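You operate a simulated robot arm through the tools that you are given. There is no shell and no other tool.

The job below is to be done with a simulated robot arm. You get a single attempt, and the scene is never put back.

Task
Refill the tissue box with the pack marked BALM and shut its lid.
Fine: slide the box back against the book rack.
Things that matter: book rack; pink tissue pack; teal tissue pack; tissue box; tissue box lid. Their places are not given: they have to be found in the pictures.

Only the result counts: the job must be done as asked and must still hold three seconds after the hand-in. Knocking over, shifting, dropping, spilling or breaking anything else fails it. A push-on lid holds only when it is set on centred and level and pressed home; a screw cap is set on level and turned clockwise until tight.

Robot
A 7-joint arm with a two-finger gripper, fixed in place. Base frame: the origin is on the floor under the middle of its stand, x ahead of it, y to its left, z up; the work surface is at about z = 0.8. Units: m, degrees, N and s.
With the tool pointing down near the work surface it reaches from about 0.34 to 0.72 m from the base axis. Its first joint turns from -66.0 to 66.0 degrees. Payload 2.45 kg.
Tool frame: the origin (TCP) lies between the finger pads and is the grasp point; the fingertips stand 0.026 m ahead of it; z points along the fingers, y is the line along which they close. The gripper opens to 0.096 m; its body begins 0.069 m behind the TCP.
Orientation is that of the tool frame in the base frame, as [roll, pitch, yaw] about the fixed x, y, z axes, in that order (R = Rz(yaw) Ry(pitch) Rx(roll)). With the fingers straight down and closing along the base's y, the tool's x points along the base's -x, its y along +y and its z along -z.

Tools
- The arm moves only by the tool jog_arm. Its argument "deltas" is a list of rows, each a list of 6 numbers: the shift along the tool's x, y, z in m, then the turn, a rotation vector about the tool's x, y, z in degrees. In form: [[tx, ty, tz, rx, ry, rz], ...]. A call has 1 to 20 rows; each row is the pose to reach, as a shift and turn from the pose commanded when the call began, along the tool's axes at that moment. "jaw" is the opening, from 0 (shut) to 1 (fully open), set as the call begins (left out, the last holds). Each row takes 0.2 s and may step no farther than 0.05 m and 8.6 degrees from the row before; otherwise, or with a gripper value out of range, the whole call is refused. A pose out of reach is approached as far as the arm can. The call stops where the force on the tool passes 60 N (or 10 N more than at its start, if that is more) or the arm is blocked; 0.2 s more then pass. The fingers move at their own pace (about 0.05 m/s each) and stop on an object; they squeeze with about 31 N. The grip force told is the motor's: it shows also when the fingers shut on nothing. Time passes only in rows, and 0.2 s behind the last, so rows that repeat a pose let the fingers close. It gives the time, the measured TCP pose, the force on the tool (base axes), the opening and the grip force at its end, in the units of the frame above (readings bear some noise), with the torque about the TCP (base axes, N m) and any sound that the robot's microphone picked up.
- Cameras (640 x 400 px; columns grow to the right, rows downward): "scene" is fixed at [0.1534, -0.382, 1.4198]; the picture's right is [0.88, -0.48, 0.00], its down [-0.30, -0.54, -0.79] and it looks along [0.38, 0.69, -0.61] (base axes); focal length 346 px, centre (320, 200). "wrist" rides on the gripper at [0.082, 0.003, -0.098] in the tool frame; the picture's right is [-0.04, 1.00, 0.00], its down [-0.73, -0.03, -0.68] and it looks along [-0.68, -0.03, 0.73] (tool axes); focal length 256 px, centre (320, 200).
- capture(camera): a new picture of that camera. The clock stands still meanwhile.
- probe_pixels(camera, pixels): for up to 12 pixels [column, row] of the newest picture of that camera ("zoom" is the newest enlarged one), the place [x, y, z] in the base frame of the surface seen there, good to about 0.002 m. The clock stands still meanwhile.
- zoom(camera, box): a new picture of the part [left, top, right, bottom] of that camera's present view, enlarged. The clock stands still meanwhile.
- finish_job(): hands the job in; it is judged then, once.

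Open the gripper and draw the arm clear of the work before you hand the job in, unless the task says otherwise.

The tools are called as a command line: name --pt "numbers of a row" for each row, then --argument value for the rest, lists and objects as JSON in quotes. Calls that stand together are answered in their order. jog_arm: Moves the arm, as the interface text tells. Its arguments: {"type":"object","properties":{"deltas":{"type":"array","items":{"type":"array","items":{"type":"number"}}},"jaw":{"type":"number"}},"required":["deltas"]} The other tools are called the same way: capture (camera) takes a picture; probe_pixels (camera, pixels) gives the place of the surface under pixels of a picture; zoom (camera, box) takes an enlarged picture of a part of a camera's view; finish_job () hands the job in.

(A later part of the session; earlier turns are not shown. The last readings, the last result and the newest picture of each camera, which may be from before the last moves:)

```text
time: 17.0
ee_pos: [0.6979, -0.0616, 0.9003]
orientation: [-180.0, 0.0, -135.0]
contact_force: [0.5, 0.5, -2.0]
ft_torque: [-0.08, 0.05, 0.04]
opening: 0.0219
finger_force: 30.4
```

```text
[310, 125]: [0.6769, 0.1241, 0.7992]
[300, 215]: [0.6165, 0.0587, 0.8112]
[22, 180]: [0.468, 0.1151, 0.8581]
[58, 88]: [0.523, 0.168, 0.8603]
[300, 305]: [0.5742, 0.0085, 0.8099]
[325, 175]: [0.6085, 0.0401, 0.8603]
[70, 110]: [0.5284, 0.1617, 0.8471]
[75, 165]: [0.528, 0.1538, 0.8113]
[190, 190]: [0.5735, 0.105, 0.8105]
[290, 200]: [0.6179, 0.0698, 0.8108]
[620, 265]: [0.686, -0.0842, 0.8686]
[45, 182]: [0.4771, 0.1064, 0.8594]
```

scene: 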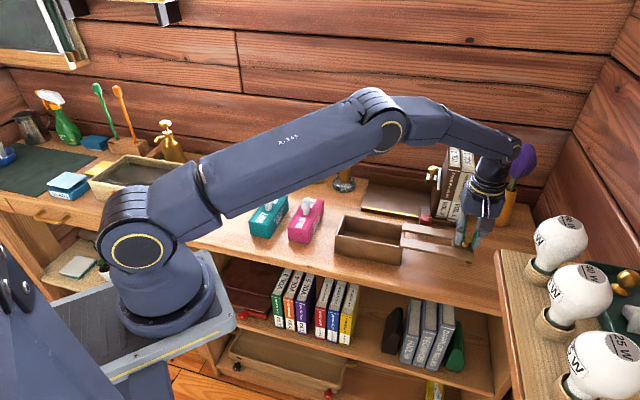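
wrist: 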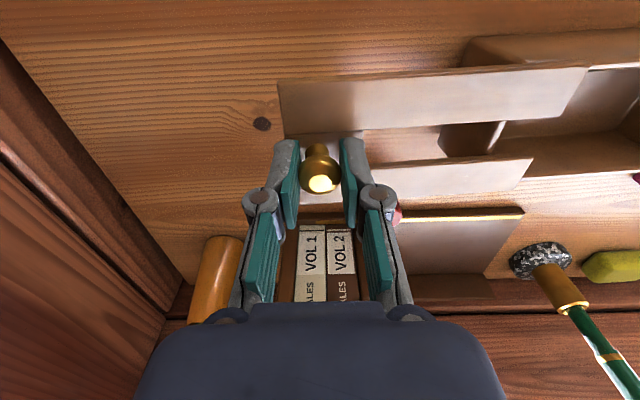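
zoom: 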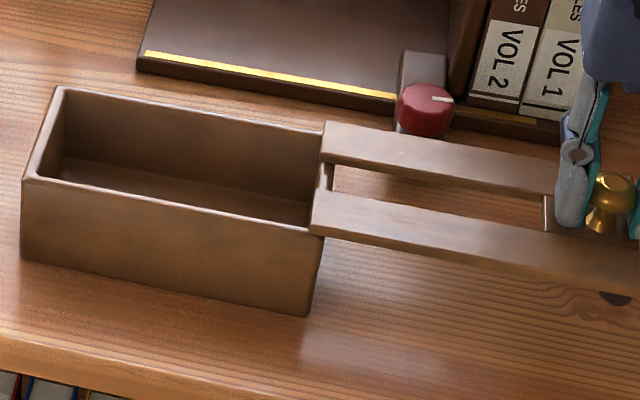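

The lid is fully open (its left end at the box's right rim); interior floor z≈0.811, rim 0.860. Before opening the jaw I check clearances to the vase and books near the hand.

probe_pixels --camera "scene" --pixels '[[500, 220], [508, 200], [527, 160], [524, 150], [518, 170], [495, 190], [490, 215], [458, 190], [468, 205], [475, 160]]'

zoom --camera "scene" --box '[430, 120, 574, 270]'

capture --camera "wrist"

```text
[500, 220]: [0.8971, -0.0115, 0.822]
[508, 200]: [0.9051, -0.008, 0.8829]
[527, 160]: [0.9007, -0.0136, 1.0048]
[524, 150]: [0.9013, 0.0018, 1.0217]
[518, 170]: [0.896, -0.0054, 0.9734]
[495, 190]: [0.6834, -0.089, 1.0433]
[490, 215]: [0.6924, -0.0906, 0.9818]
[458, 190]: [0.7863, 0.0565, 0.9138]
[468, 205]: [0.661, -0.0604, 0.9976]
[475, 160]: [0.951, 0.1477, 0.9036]
```

```text
2.67 times, centred on (502, 195) of scene
```

zoom: 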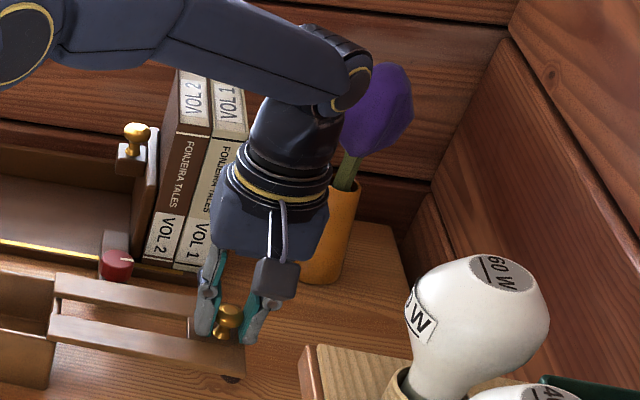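

```text
taken
```

wrist: 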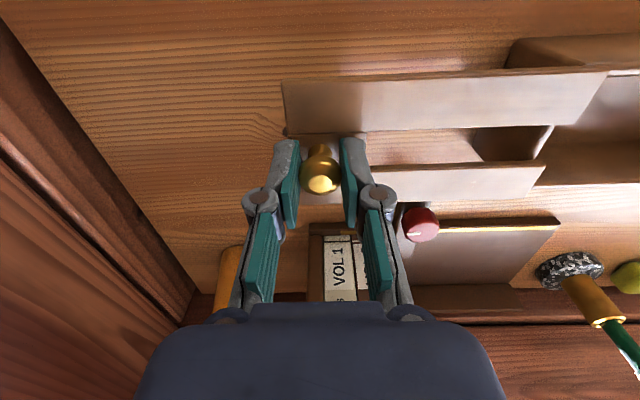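

The vase (x≈0.90) and books (v≈0.59) are well clear. I open the jaw to release the knob, then rise straight up.

jog_arm --pt "0 0 0 0 0 0" --pt "0 0 0 0 0 0" --pt "0 0 0 0 0 0" --pt "0 0 -0.02 0 0 0" --pt "0 0 -0.05 0 0 0" --pt "0 0 -0.09 0 0 0" --jaw 0.6

capture --camera "scene"

zoom --camera "scene" --box '[230, 150, 390, 250]'

```text
time: 18.4
ee_pos: [0.6963, -0.0625, 0.9895]
orientation: [179.9, -0.1, -135.0]
contact_force: [-0.8, -0.8, 0.4]
ft_torque: [0.03, 0.03, 0.01]
opening: 0.0577
finger_force: 0.1
```

```text
taken
```

scene: 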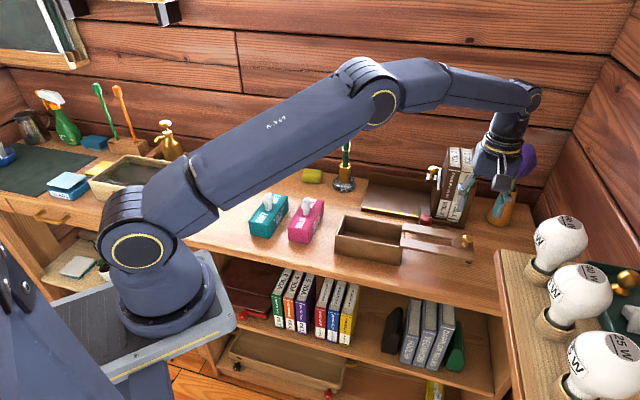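

```text
4.00 times, centred on (310, 200) of scene
```

zoom: 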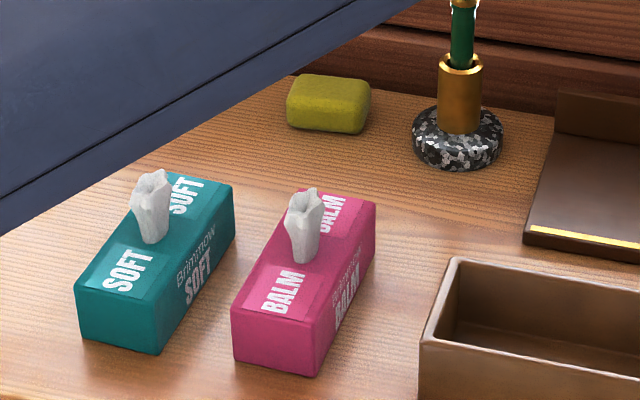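

The lid stays open and the box level. The pink pack (BALM) has a tuft near its middle; I move over it with yaw 135 so the fingers would close along the pack's long axis, and look closely.

jog_arm --pt "-0.0028 0.0319 0 0 0 7.5" --pt "-0.0055 0.0638 0 0 0 15" --pt "-0.0083 0.0956 0 0 0 22.5" --pt "-0.0111 0.1275 0 0 0 30" --pt "-0.0138 0.1594 0 0 0 37.5" --pt "-0.0166 0.1913 0 0 0 45" --pt "-0.0194 0.2231 0 0 0 52.5" --pt "-0.0221 0.255 0 0 0 60" --pt "-0.0249 0.2869 0 0 0 67.5" --pt "-0.0277 0.3188 0 0 0 75" --pt "-0.0304 0.3506 0 0 0 82.5" --pt "-0.0332 0.3825 0 0 0 90"

capture --camera "wrist"

capture --camera "scene"

```text
time: 21.0
ee_pos: [0.4492, 0.2313, 0.9891]
orientation: [179.8, -0.1, 134.8]
contact_force: [0.2, -1.0, -0.7]
ft_torque: [0.01, 0.0, -0.01]
opening: 0.0579
finger_force: 0.0
```

```text
taken
```

wrist: 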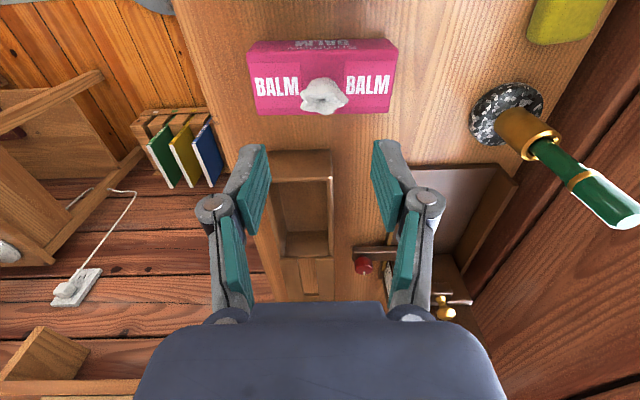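

```text
taken
```

scene: 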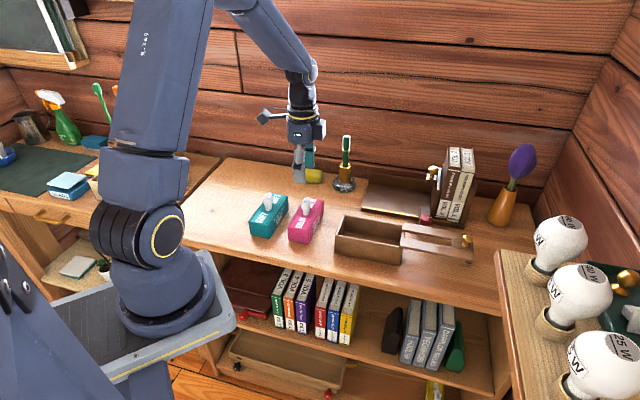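

The pack is centred at about (322,77) and its tuft at (323,97) in the wrist view. I probe the tuft and pack corners precisely.

zoom --camera "wrist" --box '[242, 30, 402, 130]'

probe_pixels --camera "zoom" --pixels '[[40, 335], [605, 325], [250, 275], [300, 260], [350, 285], [390, 260], [320, 230], [320, 320], [35, 100], [600, 95], [240, 250], [420, 255]]'

probe_pixels --camera "wrist" --pixels '[[252, 110], [394, 108], [250, 60], [395, 55], [323, 85], [304, 95], [345, 96], [322, 108], [275, 180], [325, 180], [275, 240], [328, 236]]'

```text
4.00 times, centred on (322, 80) of wrist
```

zoom: 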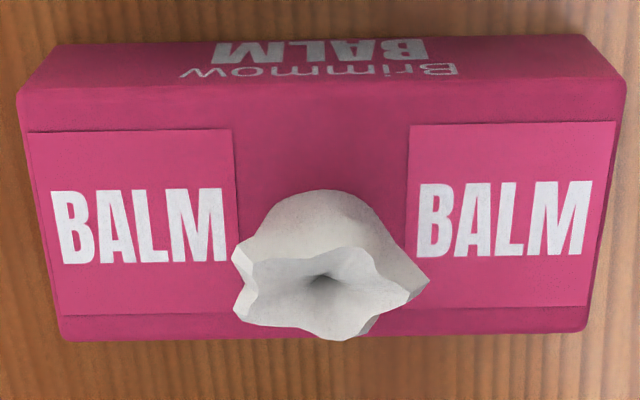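

```text
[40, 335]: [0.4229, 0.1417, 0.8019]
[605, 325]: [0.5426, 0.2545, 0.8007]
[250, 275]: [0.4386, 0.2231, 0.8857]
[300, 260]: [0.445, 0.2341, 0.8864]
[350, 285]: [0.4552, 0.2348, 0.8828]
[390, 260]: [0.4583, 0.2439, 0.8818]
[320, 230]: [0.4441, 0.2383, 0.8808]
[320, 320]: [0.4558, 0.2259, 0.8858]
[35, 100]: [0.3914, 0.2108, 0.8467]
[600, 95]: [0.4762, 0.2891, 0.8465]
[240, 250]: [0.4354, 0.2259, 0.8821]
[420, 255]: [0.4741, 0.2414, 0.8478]
```

```text
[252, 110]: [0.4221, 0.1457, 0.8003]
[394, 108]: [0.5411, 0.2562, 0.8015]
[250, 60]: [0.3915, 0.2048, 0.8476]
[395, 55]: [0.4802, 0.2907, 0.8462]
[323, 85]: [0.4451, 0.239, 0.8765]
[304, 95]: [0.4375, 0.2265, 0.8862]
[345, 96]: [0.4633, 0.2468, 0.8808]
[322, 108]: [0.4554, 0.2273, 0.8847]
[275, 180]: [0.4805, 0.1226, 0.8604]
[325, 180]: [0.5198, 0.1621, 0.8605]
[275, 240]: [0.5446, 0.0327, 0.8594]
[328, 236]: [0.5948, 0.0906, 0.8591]
```

Tuft centre ≈(0.449,0.232), top z 0.886, pack top 0.847 — right under the TCP. I descend so the fingertips are ~4 mm above the pack top, then close on the tuft.

jog_arm --pt "0 0 0.04 0 0 0" --pt "0 0 0.075 0 0 0" --pt "0 0 0.1 0 0 0" --pt "0 0 0.111 0 0 0" --pt "0 0 0.111 0 0 0"

capture --camera "wrist"

zoom --camera "scene" --box '[240, 150, 384, 240]'

```text
time: 22.2
ee_pos: [0.45, 0.2319, 0.877]
orientation: [180.0, 0.0, 135.0]
contact_force: [-0.2, 0.4, 0.1]
ft_torque: [0.0, 0.02, -0.01]
opening: 0.0576
finger_force: 0.1
```

```text
taken
```

wrist: 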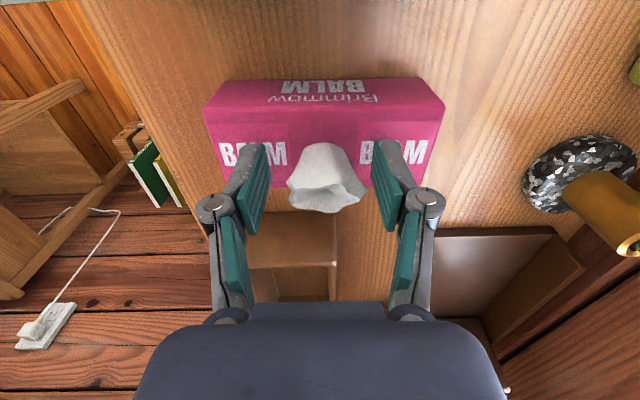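

```text
4.44 times, centred on (312, 195) of scene
```

zoom: 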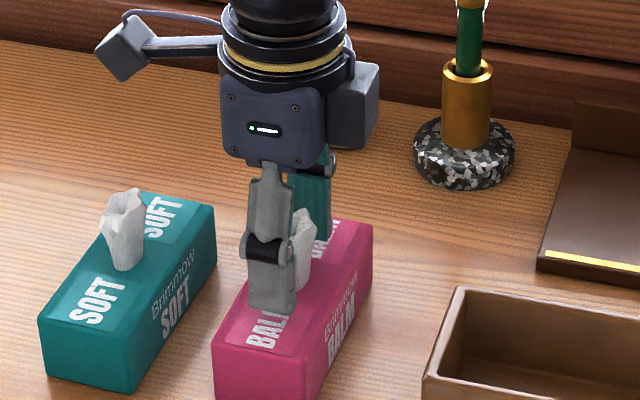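

The tuft is centred between the fingers at about (326,180) with no contact. I close the jaw on the tuft.

jog_arm --pt "0 0 0 0 0 0" --pt "0 0 0 0 0 0" --pt "0 0 0 0 0 0" --pt "0 0 0 0 0 0" --pt "0 0 0 0 0 0" --jaw 0

capture --camera "wrist"

zoom --camera "scene" --box '[240, 150, 384, 240]'

```text
time: 23.4
ee_pos: [0.4495, 0.2308, 0.8785]
orientation: [180.0, 0.0, 135.0]
contact_force: [0.1, 0.5, 1.6]
ft_torque: [0.01, -0.05, -0.07]
opening: 0.0294
finger_force: 30.8
```

```text
taken
```

wrist: 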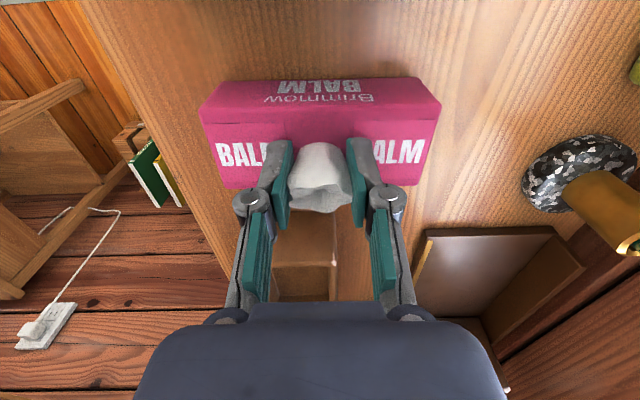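

```text
4.44 times, centred on (312, 195) of scene
```

zoom: 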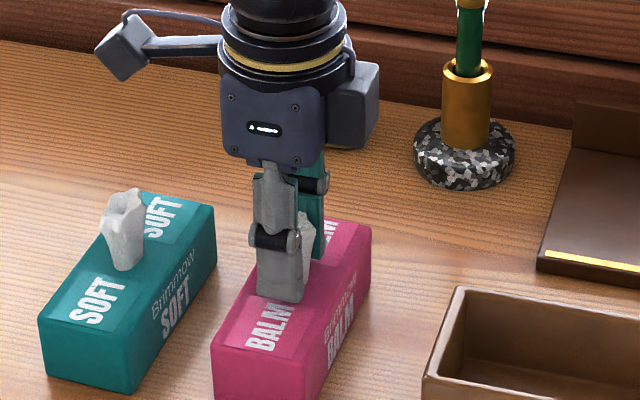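

The tuft is gripped (opening 0.029, 31 N). I lift slowly 3 cm and check that the pack hangs level.

jog_arm --pt "0 0 -0.004 0 0 0" --pt "0 0 -0.01 0 0 0" --pt "0 0 -0.02 0 0 0" --pt "0 0 -0.03 0 0 0" --pt "0 0 -0.03 0 0 0"

capture --camera "wrist"

zoom --camera "scene" --box '[240, 140, 384, 240]'

```text
time: 24.6
ee_pos: [0.4504, 0.2311, 0.9081]
orientation: [-180.0, -0.1, 135.0]
contact_force: [0.1, -0.4, -1.1]
ft_torque: [0.02, -0.04, -0.05]
opening: 0.0294
finger_force: 30.9
```

```text
taken
```

wrist: 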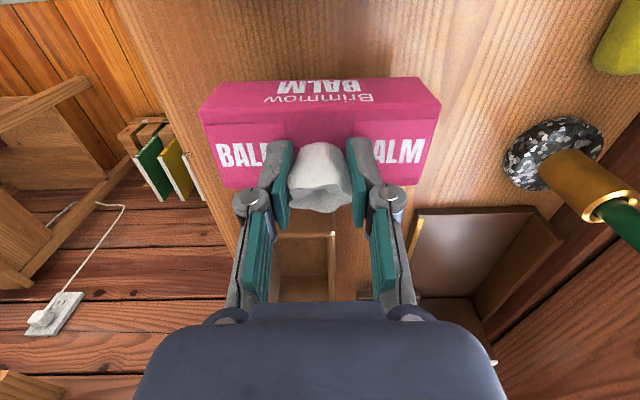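

```text
4.00 times, centred on (312, 190) of scene
```

zoom: 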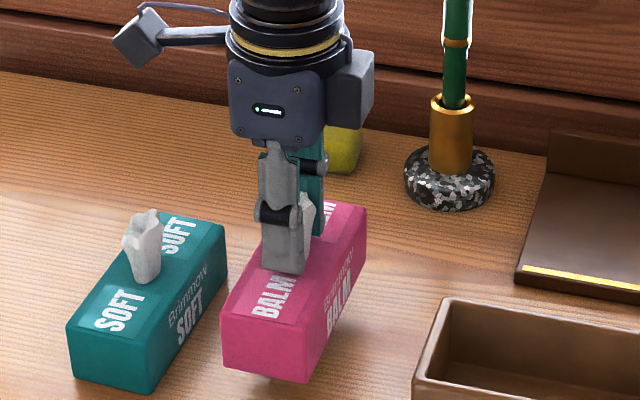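

The pack hangs level (contact force ~1 N). I probe its corners to learn its offset from the TCP before carrying it.

probe_pixels --camera "wrist" --pixels '[[208, 116], [434, 112], [226, 185], [422, 180], [230, 130], [410, 130], [235, 175], [300, 120], [360, 120]]'

zoom --camera "wrist" --box '[190, 60, 450, 222]'

```text
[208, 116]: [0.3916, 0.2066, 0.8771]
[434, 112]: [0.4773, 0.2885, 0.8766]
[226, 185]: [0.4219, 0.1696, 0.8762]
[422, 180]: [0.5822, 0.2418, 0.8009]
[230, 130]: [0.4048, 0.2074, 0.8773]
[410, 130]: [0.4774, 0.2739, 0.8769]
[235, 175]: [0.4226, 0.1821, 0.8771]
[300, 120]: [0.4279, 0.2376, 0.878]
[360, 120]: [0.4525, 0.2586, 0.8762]
```

```text
2.46 times, centred on (320, 141) of wrist
```

zoom: 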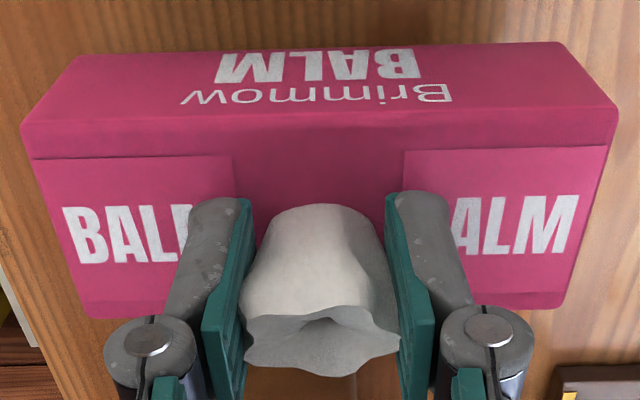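

Pack centre coincides with the TCP (u≈0.155, v≈0.481). I raise to z≈0.975, carry it over the box centre (u=0.3275, v=0.450) and turn it 90° so it lines up with the box.

jog_arm --pt "0 0 -0.025 0 0 0" --pt "0 0 -0.05 0 0 0" --pt "0 0 -0.067 0 0 0" --pt "-0.0144 -0.0026 -0.067 0 0 -7.5" --pt "-0.0288 -0.0053 -0.067 0 0 -15" --pt "-0.0432 -0.0079 -0.067 0 0 -22.5" --pt "-0.0576 -0.0105 -0.067 0 0 -30" --pt "-0.072 -0.0131 -0.067 0 0 -37.5" --pt "-0.0863 -0.0158 -0.067 0 0 -45" --pt "-0.1007 -0.0184 -0.067 0 0 -52.5" --pt "-0.1151 -0.021 -0.067 0 0 -60" --pt "-0.1295 -0.0236 -0.067 0 0 -67.5" --pt "-0.1439 -0.0263 -0.067 0 0 -75" --pt "-0.1583 -0.0289 -0.067 0 0 -82.5" --pt "-0.1727 -0.0315 -0.067 0 0 -90" --pt "-0.1727 -0.0315 -0.067 0 0 -90"

capture --camera "wrist"

capture --camera "scene"

```text
time: 28.0
ee_pos: [0.5499, 0.0862, 0.9751]
orientation: [180.0, 0.0, -135.0]
contact_force: [0.4, -0.1, -0.2]
ft_torque: [0.03, 0.01, 0.0]
opening: 0.0296
finger_force: 31.3
```

```text
taken
```

wrist: 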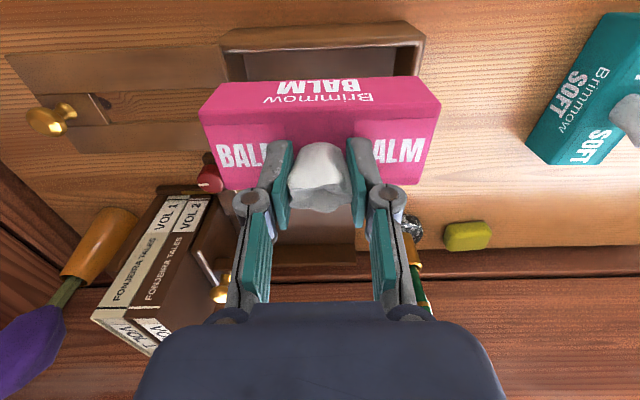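

```text
taken
```

scene: 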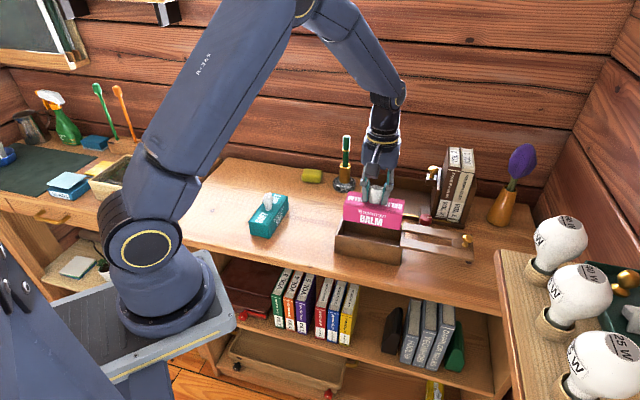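

The pack is above the box, parallel to it. I probe the pack's and box's corners to verify alignment before lowering.

probe_pixels --camera "wrist" --pixels '[[208, 115], [434, 111], [225, 184], [230, 48], [414, 42], [224, 36], [421, 30], [222, 60], [421, 55], [412, 70], [237, 75], [150, 68]]'

zoom --camera "scene" --box '[320, 180, 464, 280]'

zoom --camera "wrist" --box '[190, 10, 450, 172]'

```text
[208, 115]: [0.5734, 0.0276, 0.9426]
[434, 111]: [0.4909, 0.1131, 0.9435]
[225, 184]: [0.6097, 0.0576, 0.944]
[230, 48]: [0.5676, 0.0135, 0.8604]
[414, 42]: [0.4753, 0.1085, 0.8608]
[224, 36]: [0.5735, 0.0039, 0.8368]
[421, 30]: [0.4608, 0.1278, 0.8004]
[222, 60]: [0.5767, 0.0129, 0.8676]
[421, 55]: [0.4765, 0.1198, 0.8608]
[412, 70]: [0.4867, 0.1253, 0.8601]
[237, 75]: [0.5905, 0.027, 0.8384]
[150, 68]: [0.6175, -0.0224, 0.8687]
```

```text
4.00 times, centred on (392, 230) of scene
```

zoom: 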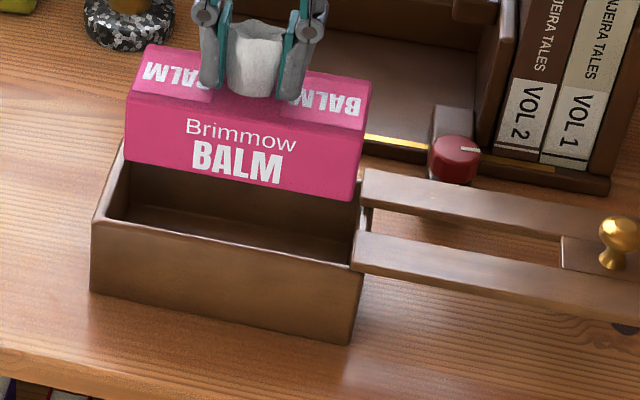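

```text
2.46 times, centred on (320, 91) of wrist
```

zoom: 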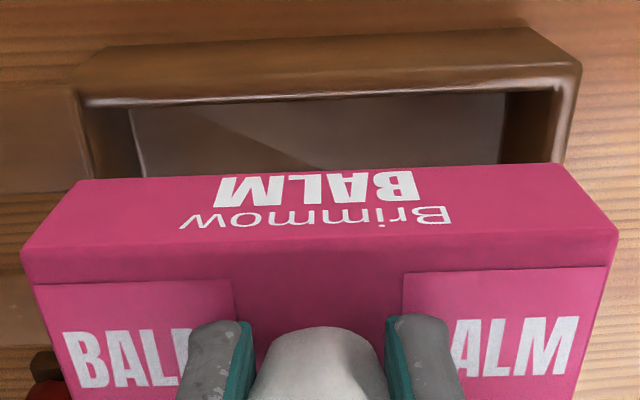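

Pack (u 0.266–0.390, v 0.4255–0.4725) lies inside the box opening (v 0.410–0.487). I lower 5.5 cm so it just enters, and check.

jog_arm --pt "0 0 0.02 0 0 0" --pt "0 0 0.035 0 0 0" --pt "0 0 0.045 0 0 0" --pt "0 0 0.055 0 0 0"

zoom --camera "scene" --box '[320, 180, 464, 280]'

capture --camera "wrist"

```text
time: 29.0
ee_pos: [0.5498, 0.0861, 0.9209]
orientation: [180.0, -0.1, -135.0]
contact_force: [-0.1, -0.6, -1.1]
ft_torque: [0.01, 0.01, 0.01]
opening: 0.0294
finger_force: 31.2
```

```text
4.00 times, centred on (392, 230) of scene
```

zoom: 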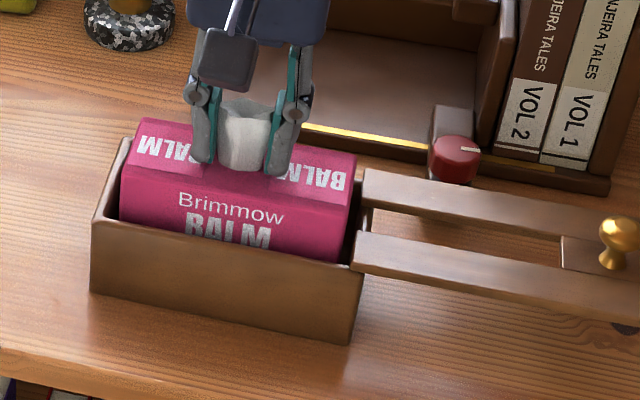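

```text
taken
```

wrist: 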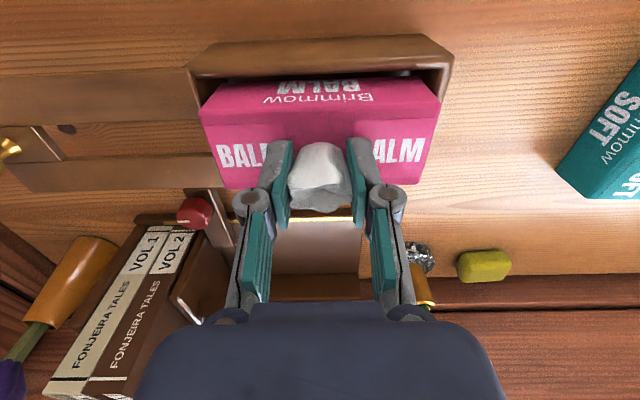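

The pack enters the box cleanly with clearance on all sides. I lower the remaining ~3 cm slowly to the floor.

jog_arm --pt "0 0 0.012 0 0 0" --pt "0 0 0.022 0 0 0" --pt "0 0 0.028 0 0 0" --pt "0 0 0.0305 0 0 0" --pt "0 0 0.0315 0 0 0"

zoom --camera "scene" --box '[320, 180, 464, 280]'

capture --camera "wrist"

```text
time: 30.2
ee_pos: [0.55, 0.086, 0.8887]
orientation: [179.9, 0.0, -135.0]
contact_force: [-1.3, -0.8, -1.3]
ft_torque: [-0.03, 0.01, 0.01]
opening: 0.0292
finger_force: 30.9
```

```text
4.00 times, centred on (392, 230) of scene
```

zoom: 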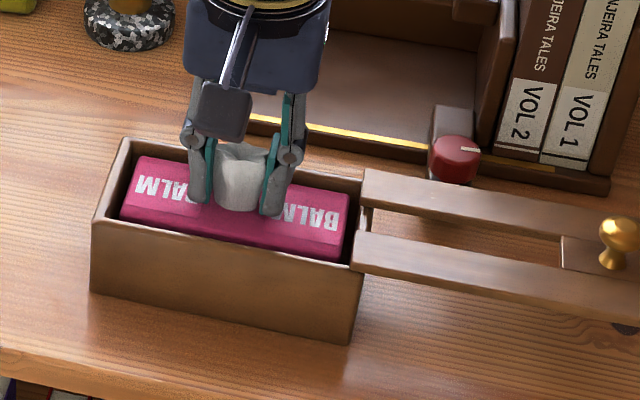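

```text
taken
```

wrist: 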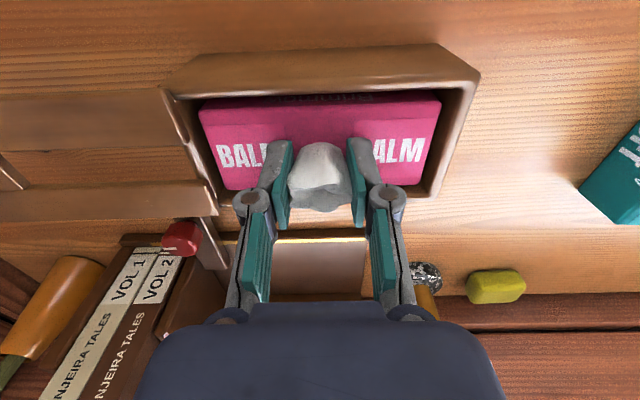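

Still carrying the pack (-1.3 N), so not quite on the floor. I lower in 1 mm steps.

jog_arm --pt "0 0 0.001 0 0 0" --pt "0 0 0.002 0 0 0" --pt "0 0 0.002 0 0 0"

probe_pixels --camera "wrist" --pixels '[[215, 120], [425, 118], [230, 180], [420, 175], [165, 95], [475, 80], [300, 110], [360, 110]]'

```text
time: 31.0
ee_pos: [0.5492, 0.0867, 0.8879]
orientation: [179.9, -0.1, -135.1]
contact_force: [-5.1, -2.1, 18.0]
ft_torque: [-0.2, 0.33, -0.05]
opening: 0.0292
finger_force: 30.8
```

```text
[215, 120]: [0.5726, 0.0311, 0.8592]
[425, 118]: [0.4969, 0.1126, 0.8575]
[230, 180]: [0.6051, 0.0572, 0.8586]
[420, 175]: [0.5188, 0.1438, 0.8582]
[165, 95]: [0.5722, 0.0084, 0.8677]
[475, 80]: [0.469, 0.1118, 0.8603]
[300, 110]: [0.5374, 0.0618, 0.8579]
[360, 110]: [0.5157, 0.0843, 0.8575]
```

Floor contact reached (18 N), pack top at 0.858 — flush below the rim. I back off 1 mm and open the jaw to release the tuft.

jog_arm --pt "0 0 -0.0012 0 0 0" --pt "0 0 -0.0012 0 0 0"

jog_arm --pt "0 0 0 0 0 0" --pt "0 0 0 0 0 0" --pt "0 0 0 0 0 0" --jaw 0.58

jog_arm --pt "0 0 -0.01 0 0 0" --pt "0 0 -0.03 0 0 0" --pt "0 0 -0.06 0 0 0" --pt "0 0 -0.09 0 0 0"

capture --camera "wrist"

zoom --camera "scene" --box '[320, 180, 464, 280]'

```text
time: 31.6
ee_pos: [0.5494, 0.0874, 0.887]
orientation: [180.0, 0.0, -135.0]
contact_force: [-0.1, -1.7, 3.6]
ft_torque: [-0.06, -0.03, -0.05]
opening: 0.0294
finger_force: 31.3
```

```text
time: 32.4
ee_pos: [0.5493, 0.0859, 0.8884]
orientation: [180.0, 0.0, -135.1]
contact_force: [0.4, 0.0, -0.5]
ft_torque: [0.04, -0.01, -0.03]
opening: 0.0558
finger_force: 0.0
```

```text
time: 33.4
ee_pos: [0.5496, 0.0862, 0.9795]
orientation: [-180.0, 0.0, -135.0]
contact_force: [0.0, 0.2, 0.9]
ft_torque: [-0.05, -0.01, 0.0]
opening: 0.0557
finger_force: 0.0
```

```text
taken
```

wrist: 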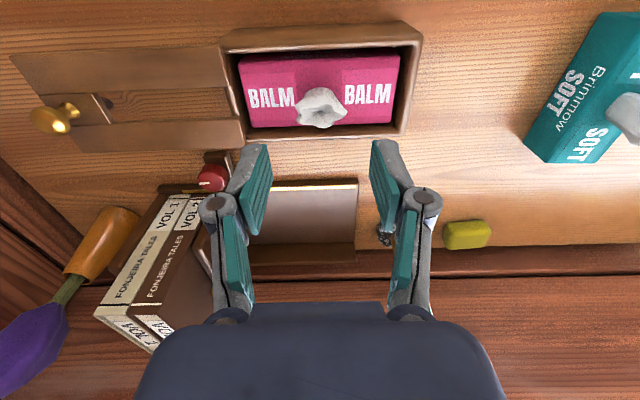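

```text
4.00 times, centred on (392, 230) of scene
```

zoom: 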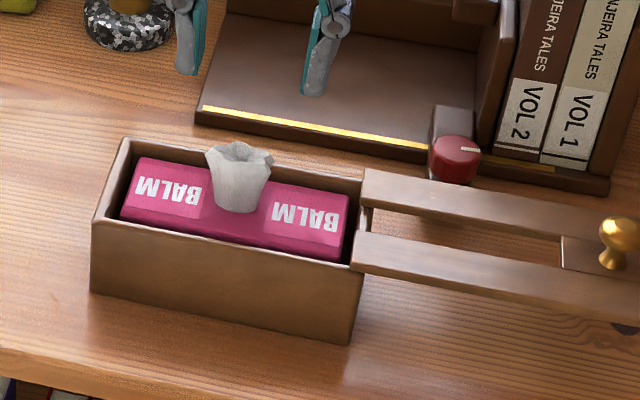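

The pack sits flat in the box with its tuft up. I probe the pack height, tuft width and the lid's slot edges to confirm the tuft passes through the slot.

probe_pixels --camera "wrist" --pixels '[[245, 70], [395, 65], [252, 122], [388, 120], [320, 80], [320, 88], [320, 95], [320, 118], [200, 91], [200, 88], [200, 121], [200, 124]]'

zoom --camera "wrist" --box '[180, 20, 440, 182]'

zoom --camera "scene" --box '[335, 205, 415, 255]'

```text
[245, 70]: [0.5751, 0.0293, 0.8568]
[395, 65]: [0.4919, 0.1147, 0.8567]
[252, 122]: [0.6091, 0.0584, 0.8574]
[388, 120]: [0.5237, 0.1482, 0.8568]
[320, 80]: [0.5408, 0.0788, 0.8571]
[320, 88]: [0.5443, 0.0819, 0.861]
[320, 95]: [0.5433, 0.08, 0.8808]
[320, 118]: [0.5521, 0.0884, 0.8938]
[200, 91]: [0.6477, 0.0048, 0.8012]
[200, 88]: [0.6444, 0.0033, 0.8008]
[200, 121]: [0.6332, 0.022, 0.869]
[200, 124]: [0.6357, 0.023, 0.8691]
```

```text
2.46 times, centred on (310, 101) of wrist
```

zoom: 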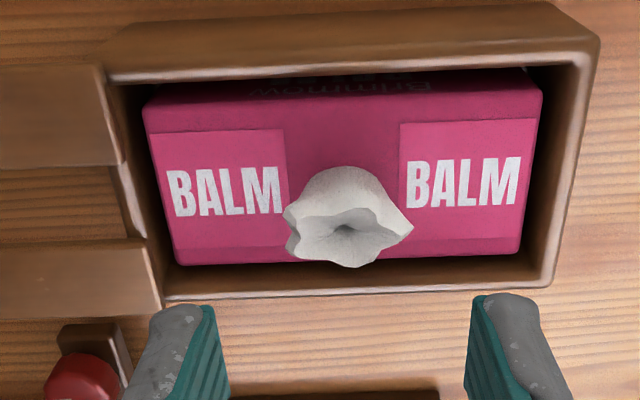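

```text
8.00 times, centred on (375, 230) of scene
```

zoom: 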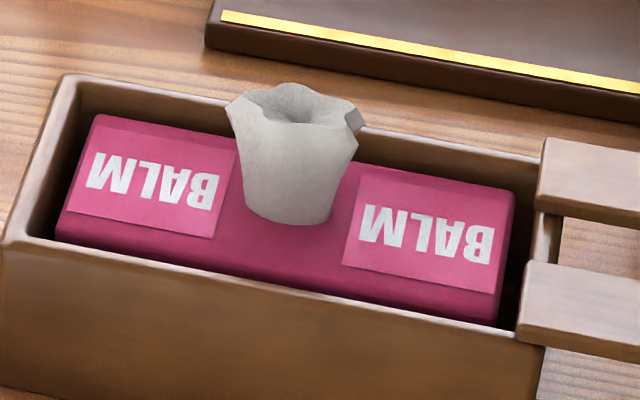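

Pack lies flat at z≈0.857 (below the lid plane), tuft base at v≈0.442–0.460 within the slot (0.4355–0.463). I go back over the knob at u≈0.537 and check.

jog_arm --pt "0 -0.045 0 0 0 0" --pt "0 -0.09 0 0 0 0" --pt "0 -0.135 0 0 0 0" --pt "0 -0.18 0 0 0 0" --pt "0 -0.209 0 0 0 0" --pt "0 -0.209 0.03 0 0 0" --pt "0 -0.209 0.03 0 0 0"

capture --camera "wrist"

probe_pixels --camera "wrist" --pixels '[[318, 145], [318, 140], [310, 135], [325, 135], [318, 125]]'

```text
time: 35.0
ee_pos: [0.6958, -0.0609, 0.9474]
orientation: [-180.0, 0.1, -135.0]
contact_force: [-0.2, 0.5, -0.5]
ft_torque: [0.0, -0.01, -0.03]
opening: 0.0554
finger_force: 0.2
```

```text
taken
```

wrist: 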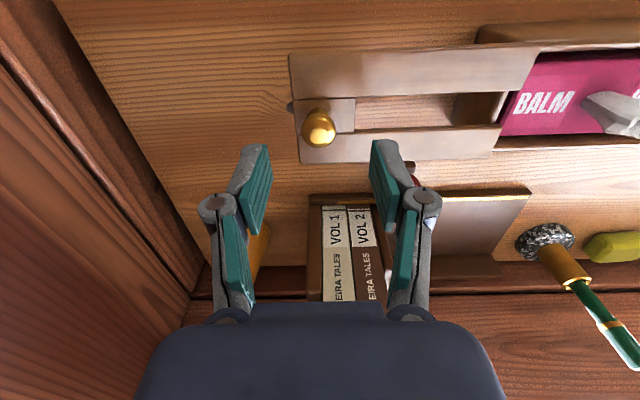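

```text
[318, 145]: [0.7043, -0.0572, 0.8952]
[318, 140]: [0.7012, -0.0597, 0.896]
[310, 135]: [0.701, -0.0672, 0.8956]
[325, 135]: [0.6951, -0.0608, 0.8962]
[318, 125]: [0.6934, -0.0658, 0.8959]
```

The knob is centred between the fingers at (318,130). I descend to z≈0.90 and close on it.

jog_arm --pt "0 -0.001 0.02 0 0 0" --pt "0 -0.0015 0.038 0 0 0" --pt "0 -0.0015 0.048 0 0 0"

jog_arm --pt "0 0 0 0 0 0" --pt "0 0 0 0 0 0" --pt "0 0 0 0 0 0" --pt "0 0 0 0 0 0" --jaw 0

capture --camera "wrist"

```text
time: 35.8
ee_pos: [0.6974, -0.0626, 0.8999]
orientation: [180.0, 0.0, -135.0]
contact_force: [-0.2, 0.3, 0.1]
ft_torque: [-0.02, -0.02, 0.01]
opening: 0.0557
finger_force: 0.1
```

```text
time: 36.8
ee_pos: [0.6986, -0.0628, 0.8999]
orientation: [180.0, 0.0, -135.0]
contact_force: [0.1, -0.6, -0.4]
ft_torque: [0.06, -0.01, 0.0]
opening: 0.0217
finger_force: 30.8
```

```text
taken
```

wrist: 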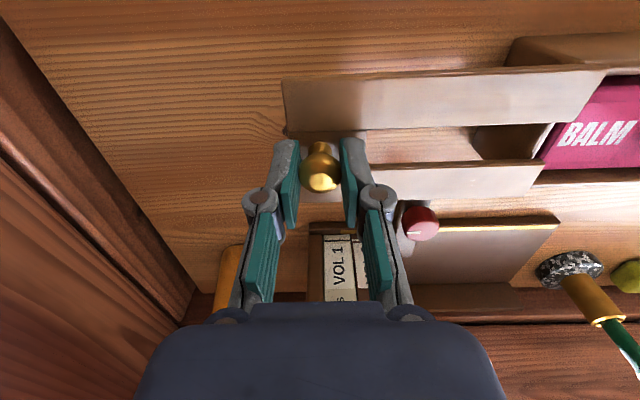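

Knob gripped at u≈0.538. I slide the lid 5 cm back toward closed and check force and tuft passage.

jog_arm --pt "0 0.01 0 0 0 0" --pt "0 0.02 0 0 0 0" --pt "0 0.03 0 0 0 0" --pt "0 0.04 0 0 0 0" --pt "0 0.05 0 0 0 0"

zoom --camera "scene" --box '[320, 185, 464, 275]'

```text
time: 38.0
ee_pos: [0.6626, -0.0267, 0.8996]
orientation: [180.0, 0.0, -135.0]
contact_force: [-2.2, -3.8, 3.7]
ft_torque: [-0.03, 0.0, 0.1]
opening: 0.0216
finger_force: 30.6
```

```text
4.44 times, centred on (392, 230) of scene
```

zoom: 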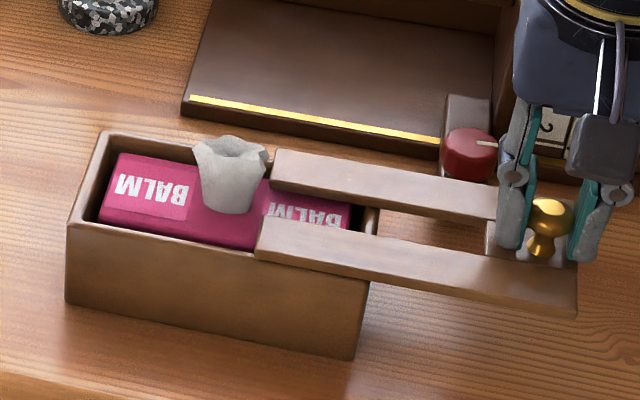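

Small lateral force (~4 N). I zoom in near the tuft to see whether a strip is touching it.

zoom --camera "scene" --box '[355, 205, 411, 250]'

capture --camera "wrist"

zoom --camera "wrist" --box '[400, 20, 640, 200]'

```text
8.89 times, centred on (383, 228) of scene
```

zoom: 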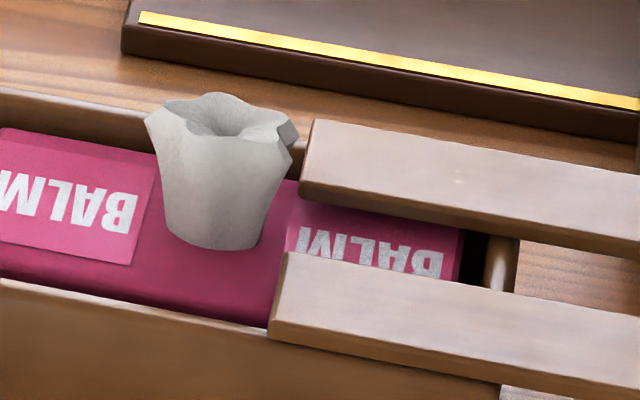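

```text
taken
```

wrist: 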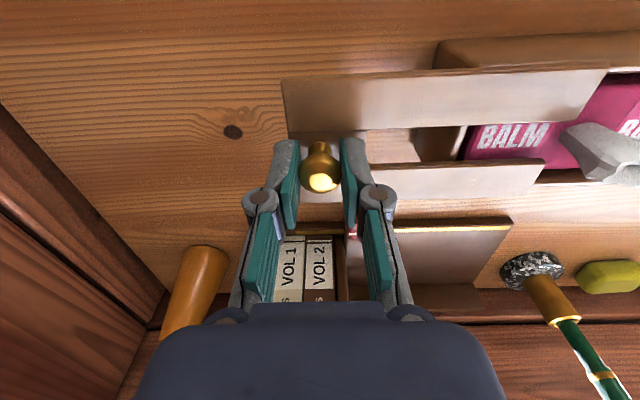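

```text
2.22 times, centred on (520, 110) of wrist
```

zoom: 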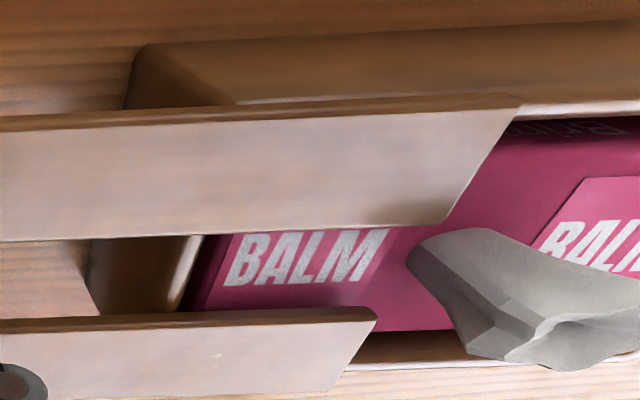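

Strips have not touched the tuft. I probe the slot's inner edges and the tuft base to verify lateral clearance.

probe_pixels --camera "zoom" --pixels '[[300, 228], [300, 322], [440, 215], [370, 318], [430, 255], [450, 290], [440, 235], [470, 240], [100, 234], [100, 325]]'

zoom --camera "scene" --box '[355, 205, 411, 250]'

probe_pixels --camera "zoom" --pixels '[[303, 185], [275, 330], [290, 258], [215, 240], [170, 230], [260, 235], [215, 200], [270, 180], [400, 215], [400, 275], [190, 248], [240, 248]]'

```text
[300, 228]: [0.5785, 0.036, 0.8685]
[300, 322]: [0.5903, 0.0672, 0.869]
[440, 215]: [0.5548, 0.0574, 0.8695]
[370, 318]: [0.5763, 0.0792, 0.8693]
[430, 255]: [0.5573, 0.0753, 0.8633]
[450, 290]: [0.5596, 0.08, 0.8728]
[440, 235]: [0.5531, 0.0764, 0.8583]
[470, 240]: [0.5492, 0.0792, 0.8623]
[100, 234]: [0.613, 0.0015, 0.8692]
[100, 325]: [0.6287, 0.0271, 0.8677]
```

```text
8.89 times, centred on (383, 228) of scene
```

zoom: 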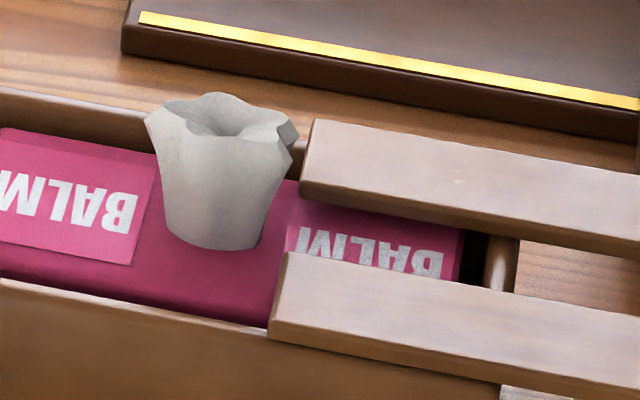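

```text
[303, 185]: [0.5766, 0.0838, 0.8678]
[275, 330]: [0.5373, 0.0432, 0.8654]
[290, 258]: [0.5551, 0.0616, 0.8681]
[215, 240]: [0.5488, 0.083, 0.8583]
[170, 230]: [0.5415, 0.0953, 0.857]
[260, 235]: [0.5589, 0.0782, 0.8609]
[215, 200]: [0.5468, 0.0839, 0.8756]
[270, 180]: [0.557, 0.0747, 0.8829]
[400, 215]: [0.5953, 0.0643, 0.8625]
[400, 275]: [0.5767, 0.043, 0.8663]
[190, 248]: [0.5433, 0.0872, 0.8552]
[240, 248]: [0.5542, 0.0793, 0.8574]
```

Slot spans v 0.436–0.4635 and the tuft is centred at v≈0.4505 with ~±6–8 mm, so it passes. I slide on 5 cm.

jog_arm --pt "0 0.01 0 0 0 0" --pt "0 0.02 0 0 0 0" --pt "0 0.03 0 0 0 0" --pt "0 0.04 0 0 0 0" --pt "0 0.05 0 0 0 0"

zoom --camera "scene" --box '[320, 185, 464, 275]'

```text
time: 39.2
ee_pos: [0.6283, 0.0073, 0.9]
orientation: [-179.9, 0.0, -135.0]
contact_force: [-4.4, -4.7, 8.2]
ft_torque: [-0.05, 0.08, 0.01]
opening: 0.022
finger_force: 30.6
```

```text
4.44 times, centred on (392, 230) of scene
```

zoom: 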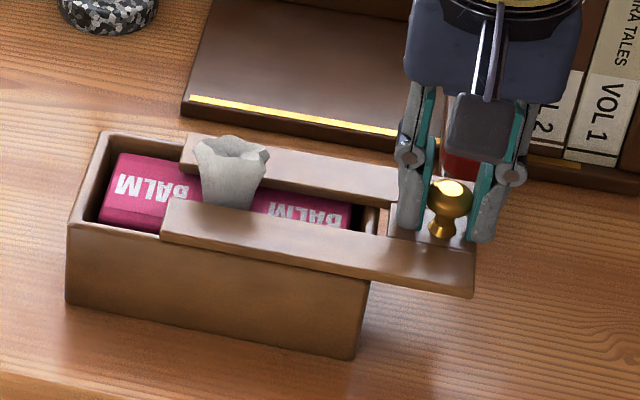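

The slot straddles the tuft. I relieve the small side/vertical loads (1 mm toward -v, 0.5 mm up) while sliding another 3.5 cm.

jog_arm --pt "0.001 0.005 -0.0005 0 0 0" --pt "0.001 0.015 -0.0005 0 0 0" --pt "0.001 0.025 -0.0005 0 0 0" --pt "0.001 0.035 -0.0005 0 0 0"

zoom --camera "scene" --box '[320, 185, 464, 275]'

capture --camera "wrist"

```text
time: 40.2
ee_pos: [0.603, 0.0331, 0.9007]
orientation: [180.0, 0.0, -135.0]
contact_force: [0.6, 0.2, -0.5]
ft_torque: [0.25, -0.24, -0.16]
opening: 0.0219
finger_force: 30.4
```

```text
4.44 times, centred on (392, 230) of scene
```

zoom: 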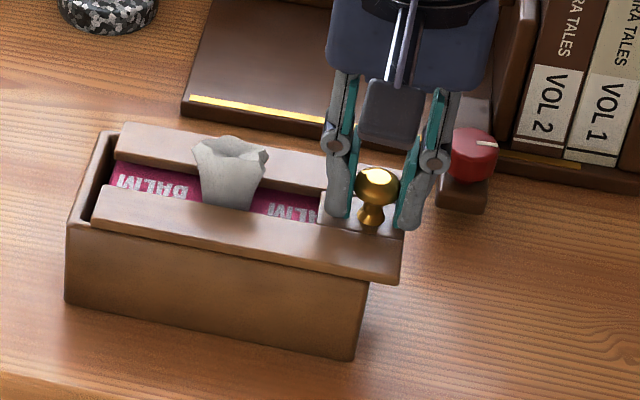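

```text
taken
```

wrist: 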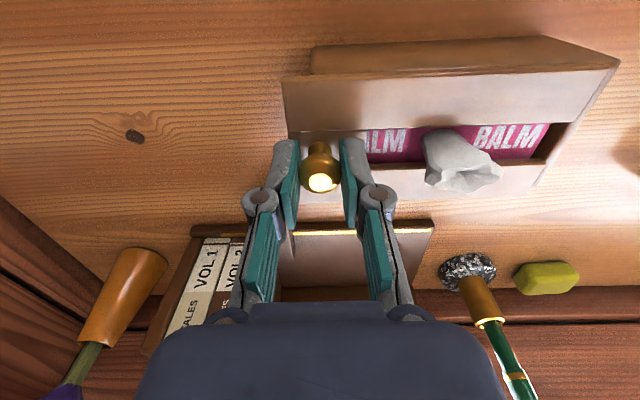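

About 12–13 mm remain. I slide 10 mm and then watch the force for the end stop.

jog_arm --pt "0 0.005 0 0 0 0" --pt "0 0.009 0 0 0 0" --pt "0 0.011 0 0 0 0"

zoom --camera "scene" --box '[325, 200, 421, 265]'

```text
time: 41.0
ee_pos: [0.5951, 0.04, 0.9004]
orientation: [180.0, 0.0, -135.0]
contact_force: [0.5, -0.5, -0.6]
ft_torque: [-0.05, 0.03, 0.05]
opening: 0.0219
finger_force: 30.9
```

```text
6.15 times, centred on (373, 232) of scene
```

zoom: 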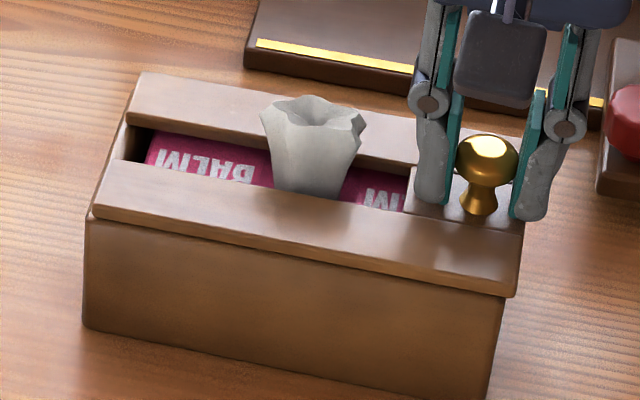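

The lid still overhangs ~3 mm at right. I push on in 1 mm steps up to 4 mm, checking for the stop.

jog_arm --pt "0 0.001 0 0 0 0" --pt "0 0.002 0 0 0 0" --pt "0 0.003 0 0 0 0"

zoom --camera "scene" --box '[325, 200, 421, 265]'

```text
time: 41.8
ee_pos: [0.5921, 0.0423, 0.9003]
orientation: [-180.0, 0.0, -135.0]
contact_force: [-0.1, -1.2, -0.2]
ft_torque: [-0.13, 0.09, 0.09]
opening: 0.0219
finger_force: 31.5
```

```text
6.15 times, centred on (373, 232) of scene
```

zoom: 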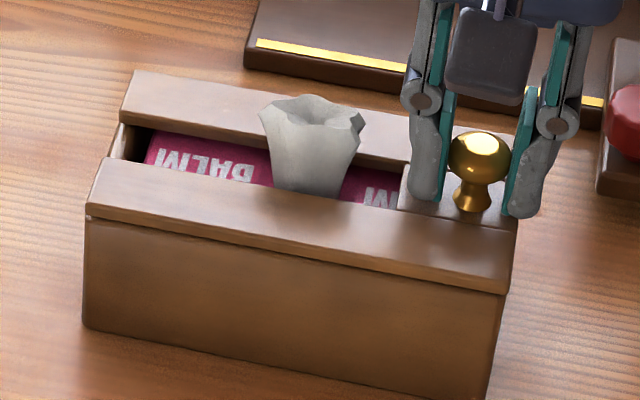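

Nearly flush and no stop force yet. I push 1 mm more at a time.

jog_arm --pt "0 0.001 0 0 0 0" --pt "0 0.001 0 0 0 0"

jog_arm --pt "0 0.001 0 0 0 0" --pt "0 0.001 0 0 0 0"

zoom --camera "scene" --box '[325, 200, 421, 265]'

```text
time: 42.4
ee_pos: [0.5918, 0.0434, 0.9011]
orientation: [-180.0, 0.1, -135.0]
contact_force: [2.7, -1.6, 0.0]
ft_torque: [-0.07, 0.07, -0.01]
opening: 0.0218
finger_force: 31.3
```

```text
time: 43.0
ee_pos: [0.5919, 0.0427, 0.9007]
orientation: [180.0, 0.0, -135.2]
contact_force: [3.3, -3.3, -1.2]
ft_torque: [0.21, -0.16, -0.15]
opening: 0.0219
finger_force: 31.1
```

```text
6.15 times, centred on (373, 232) of scene
```

zoom: 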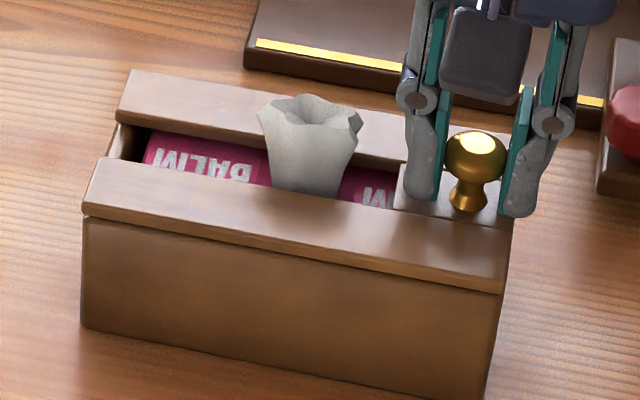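

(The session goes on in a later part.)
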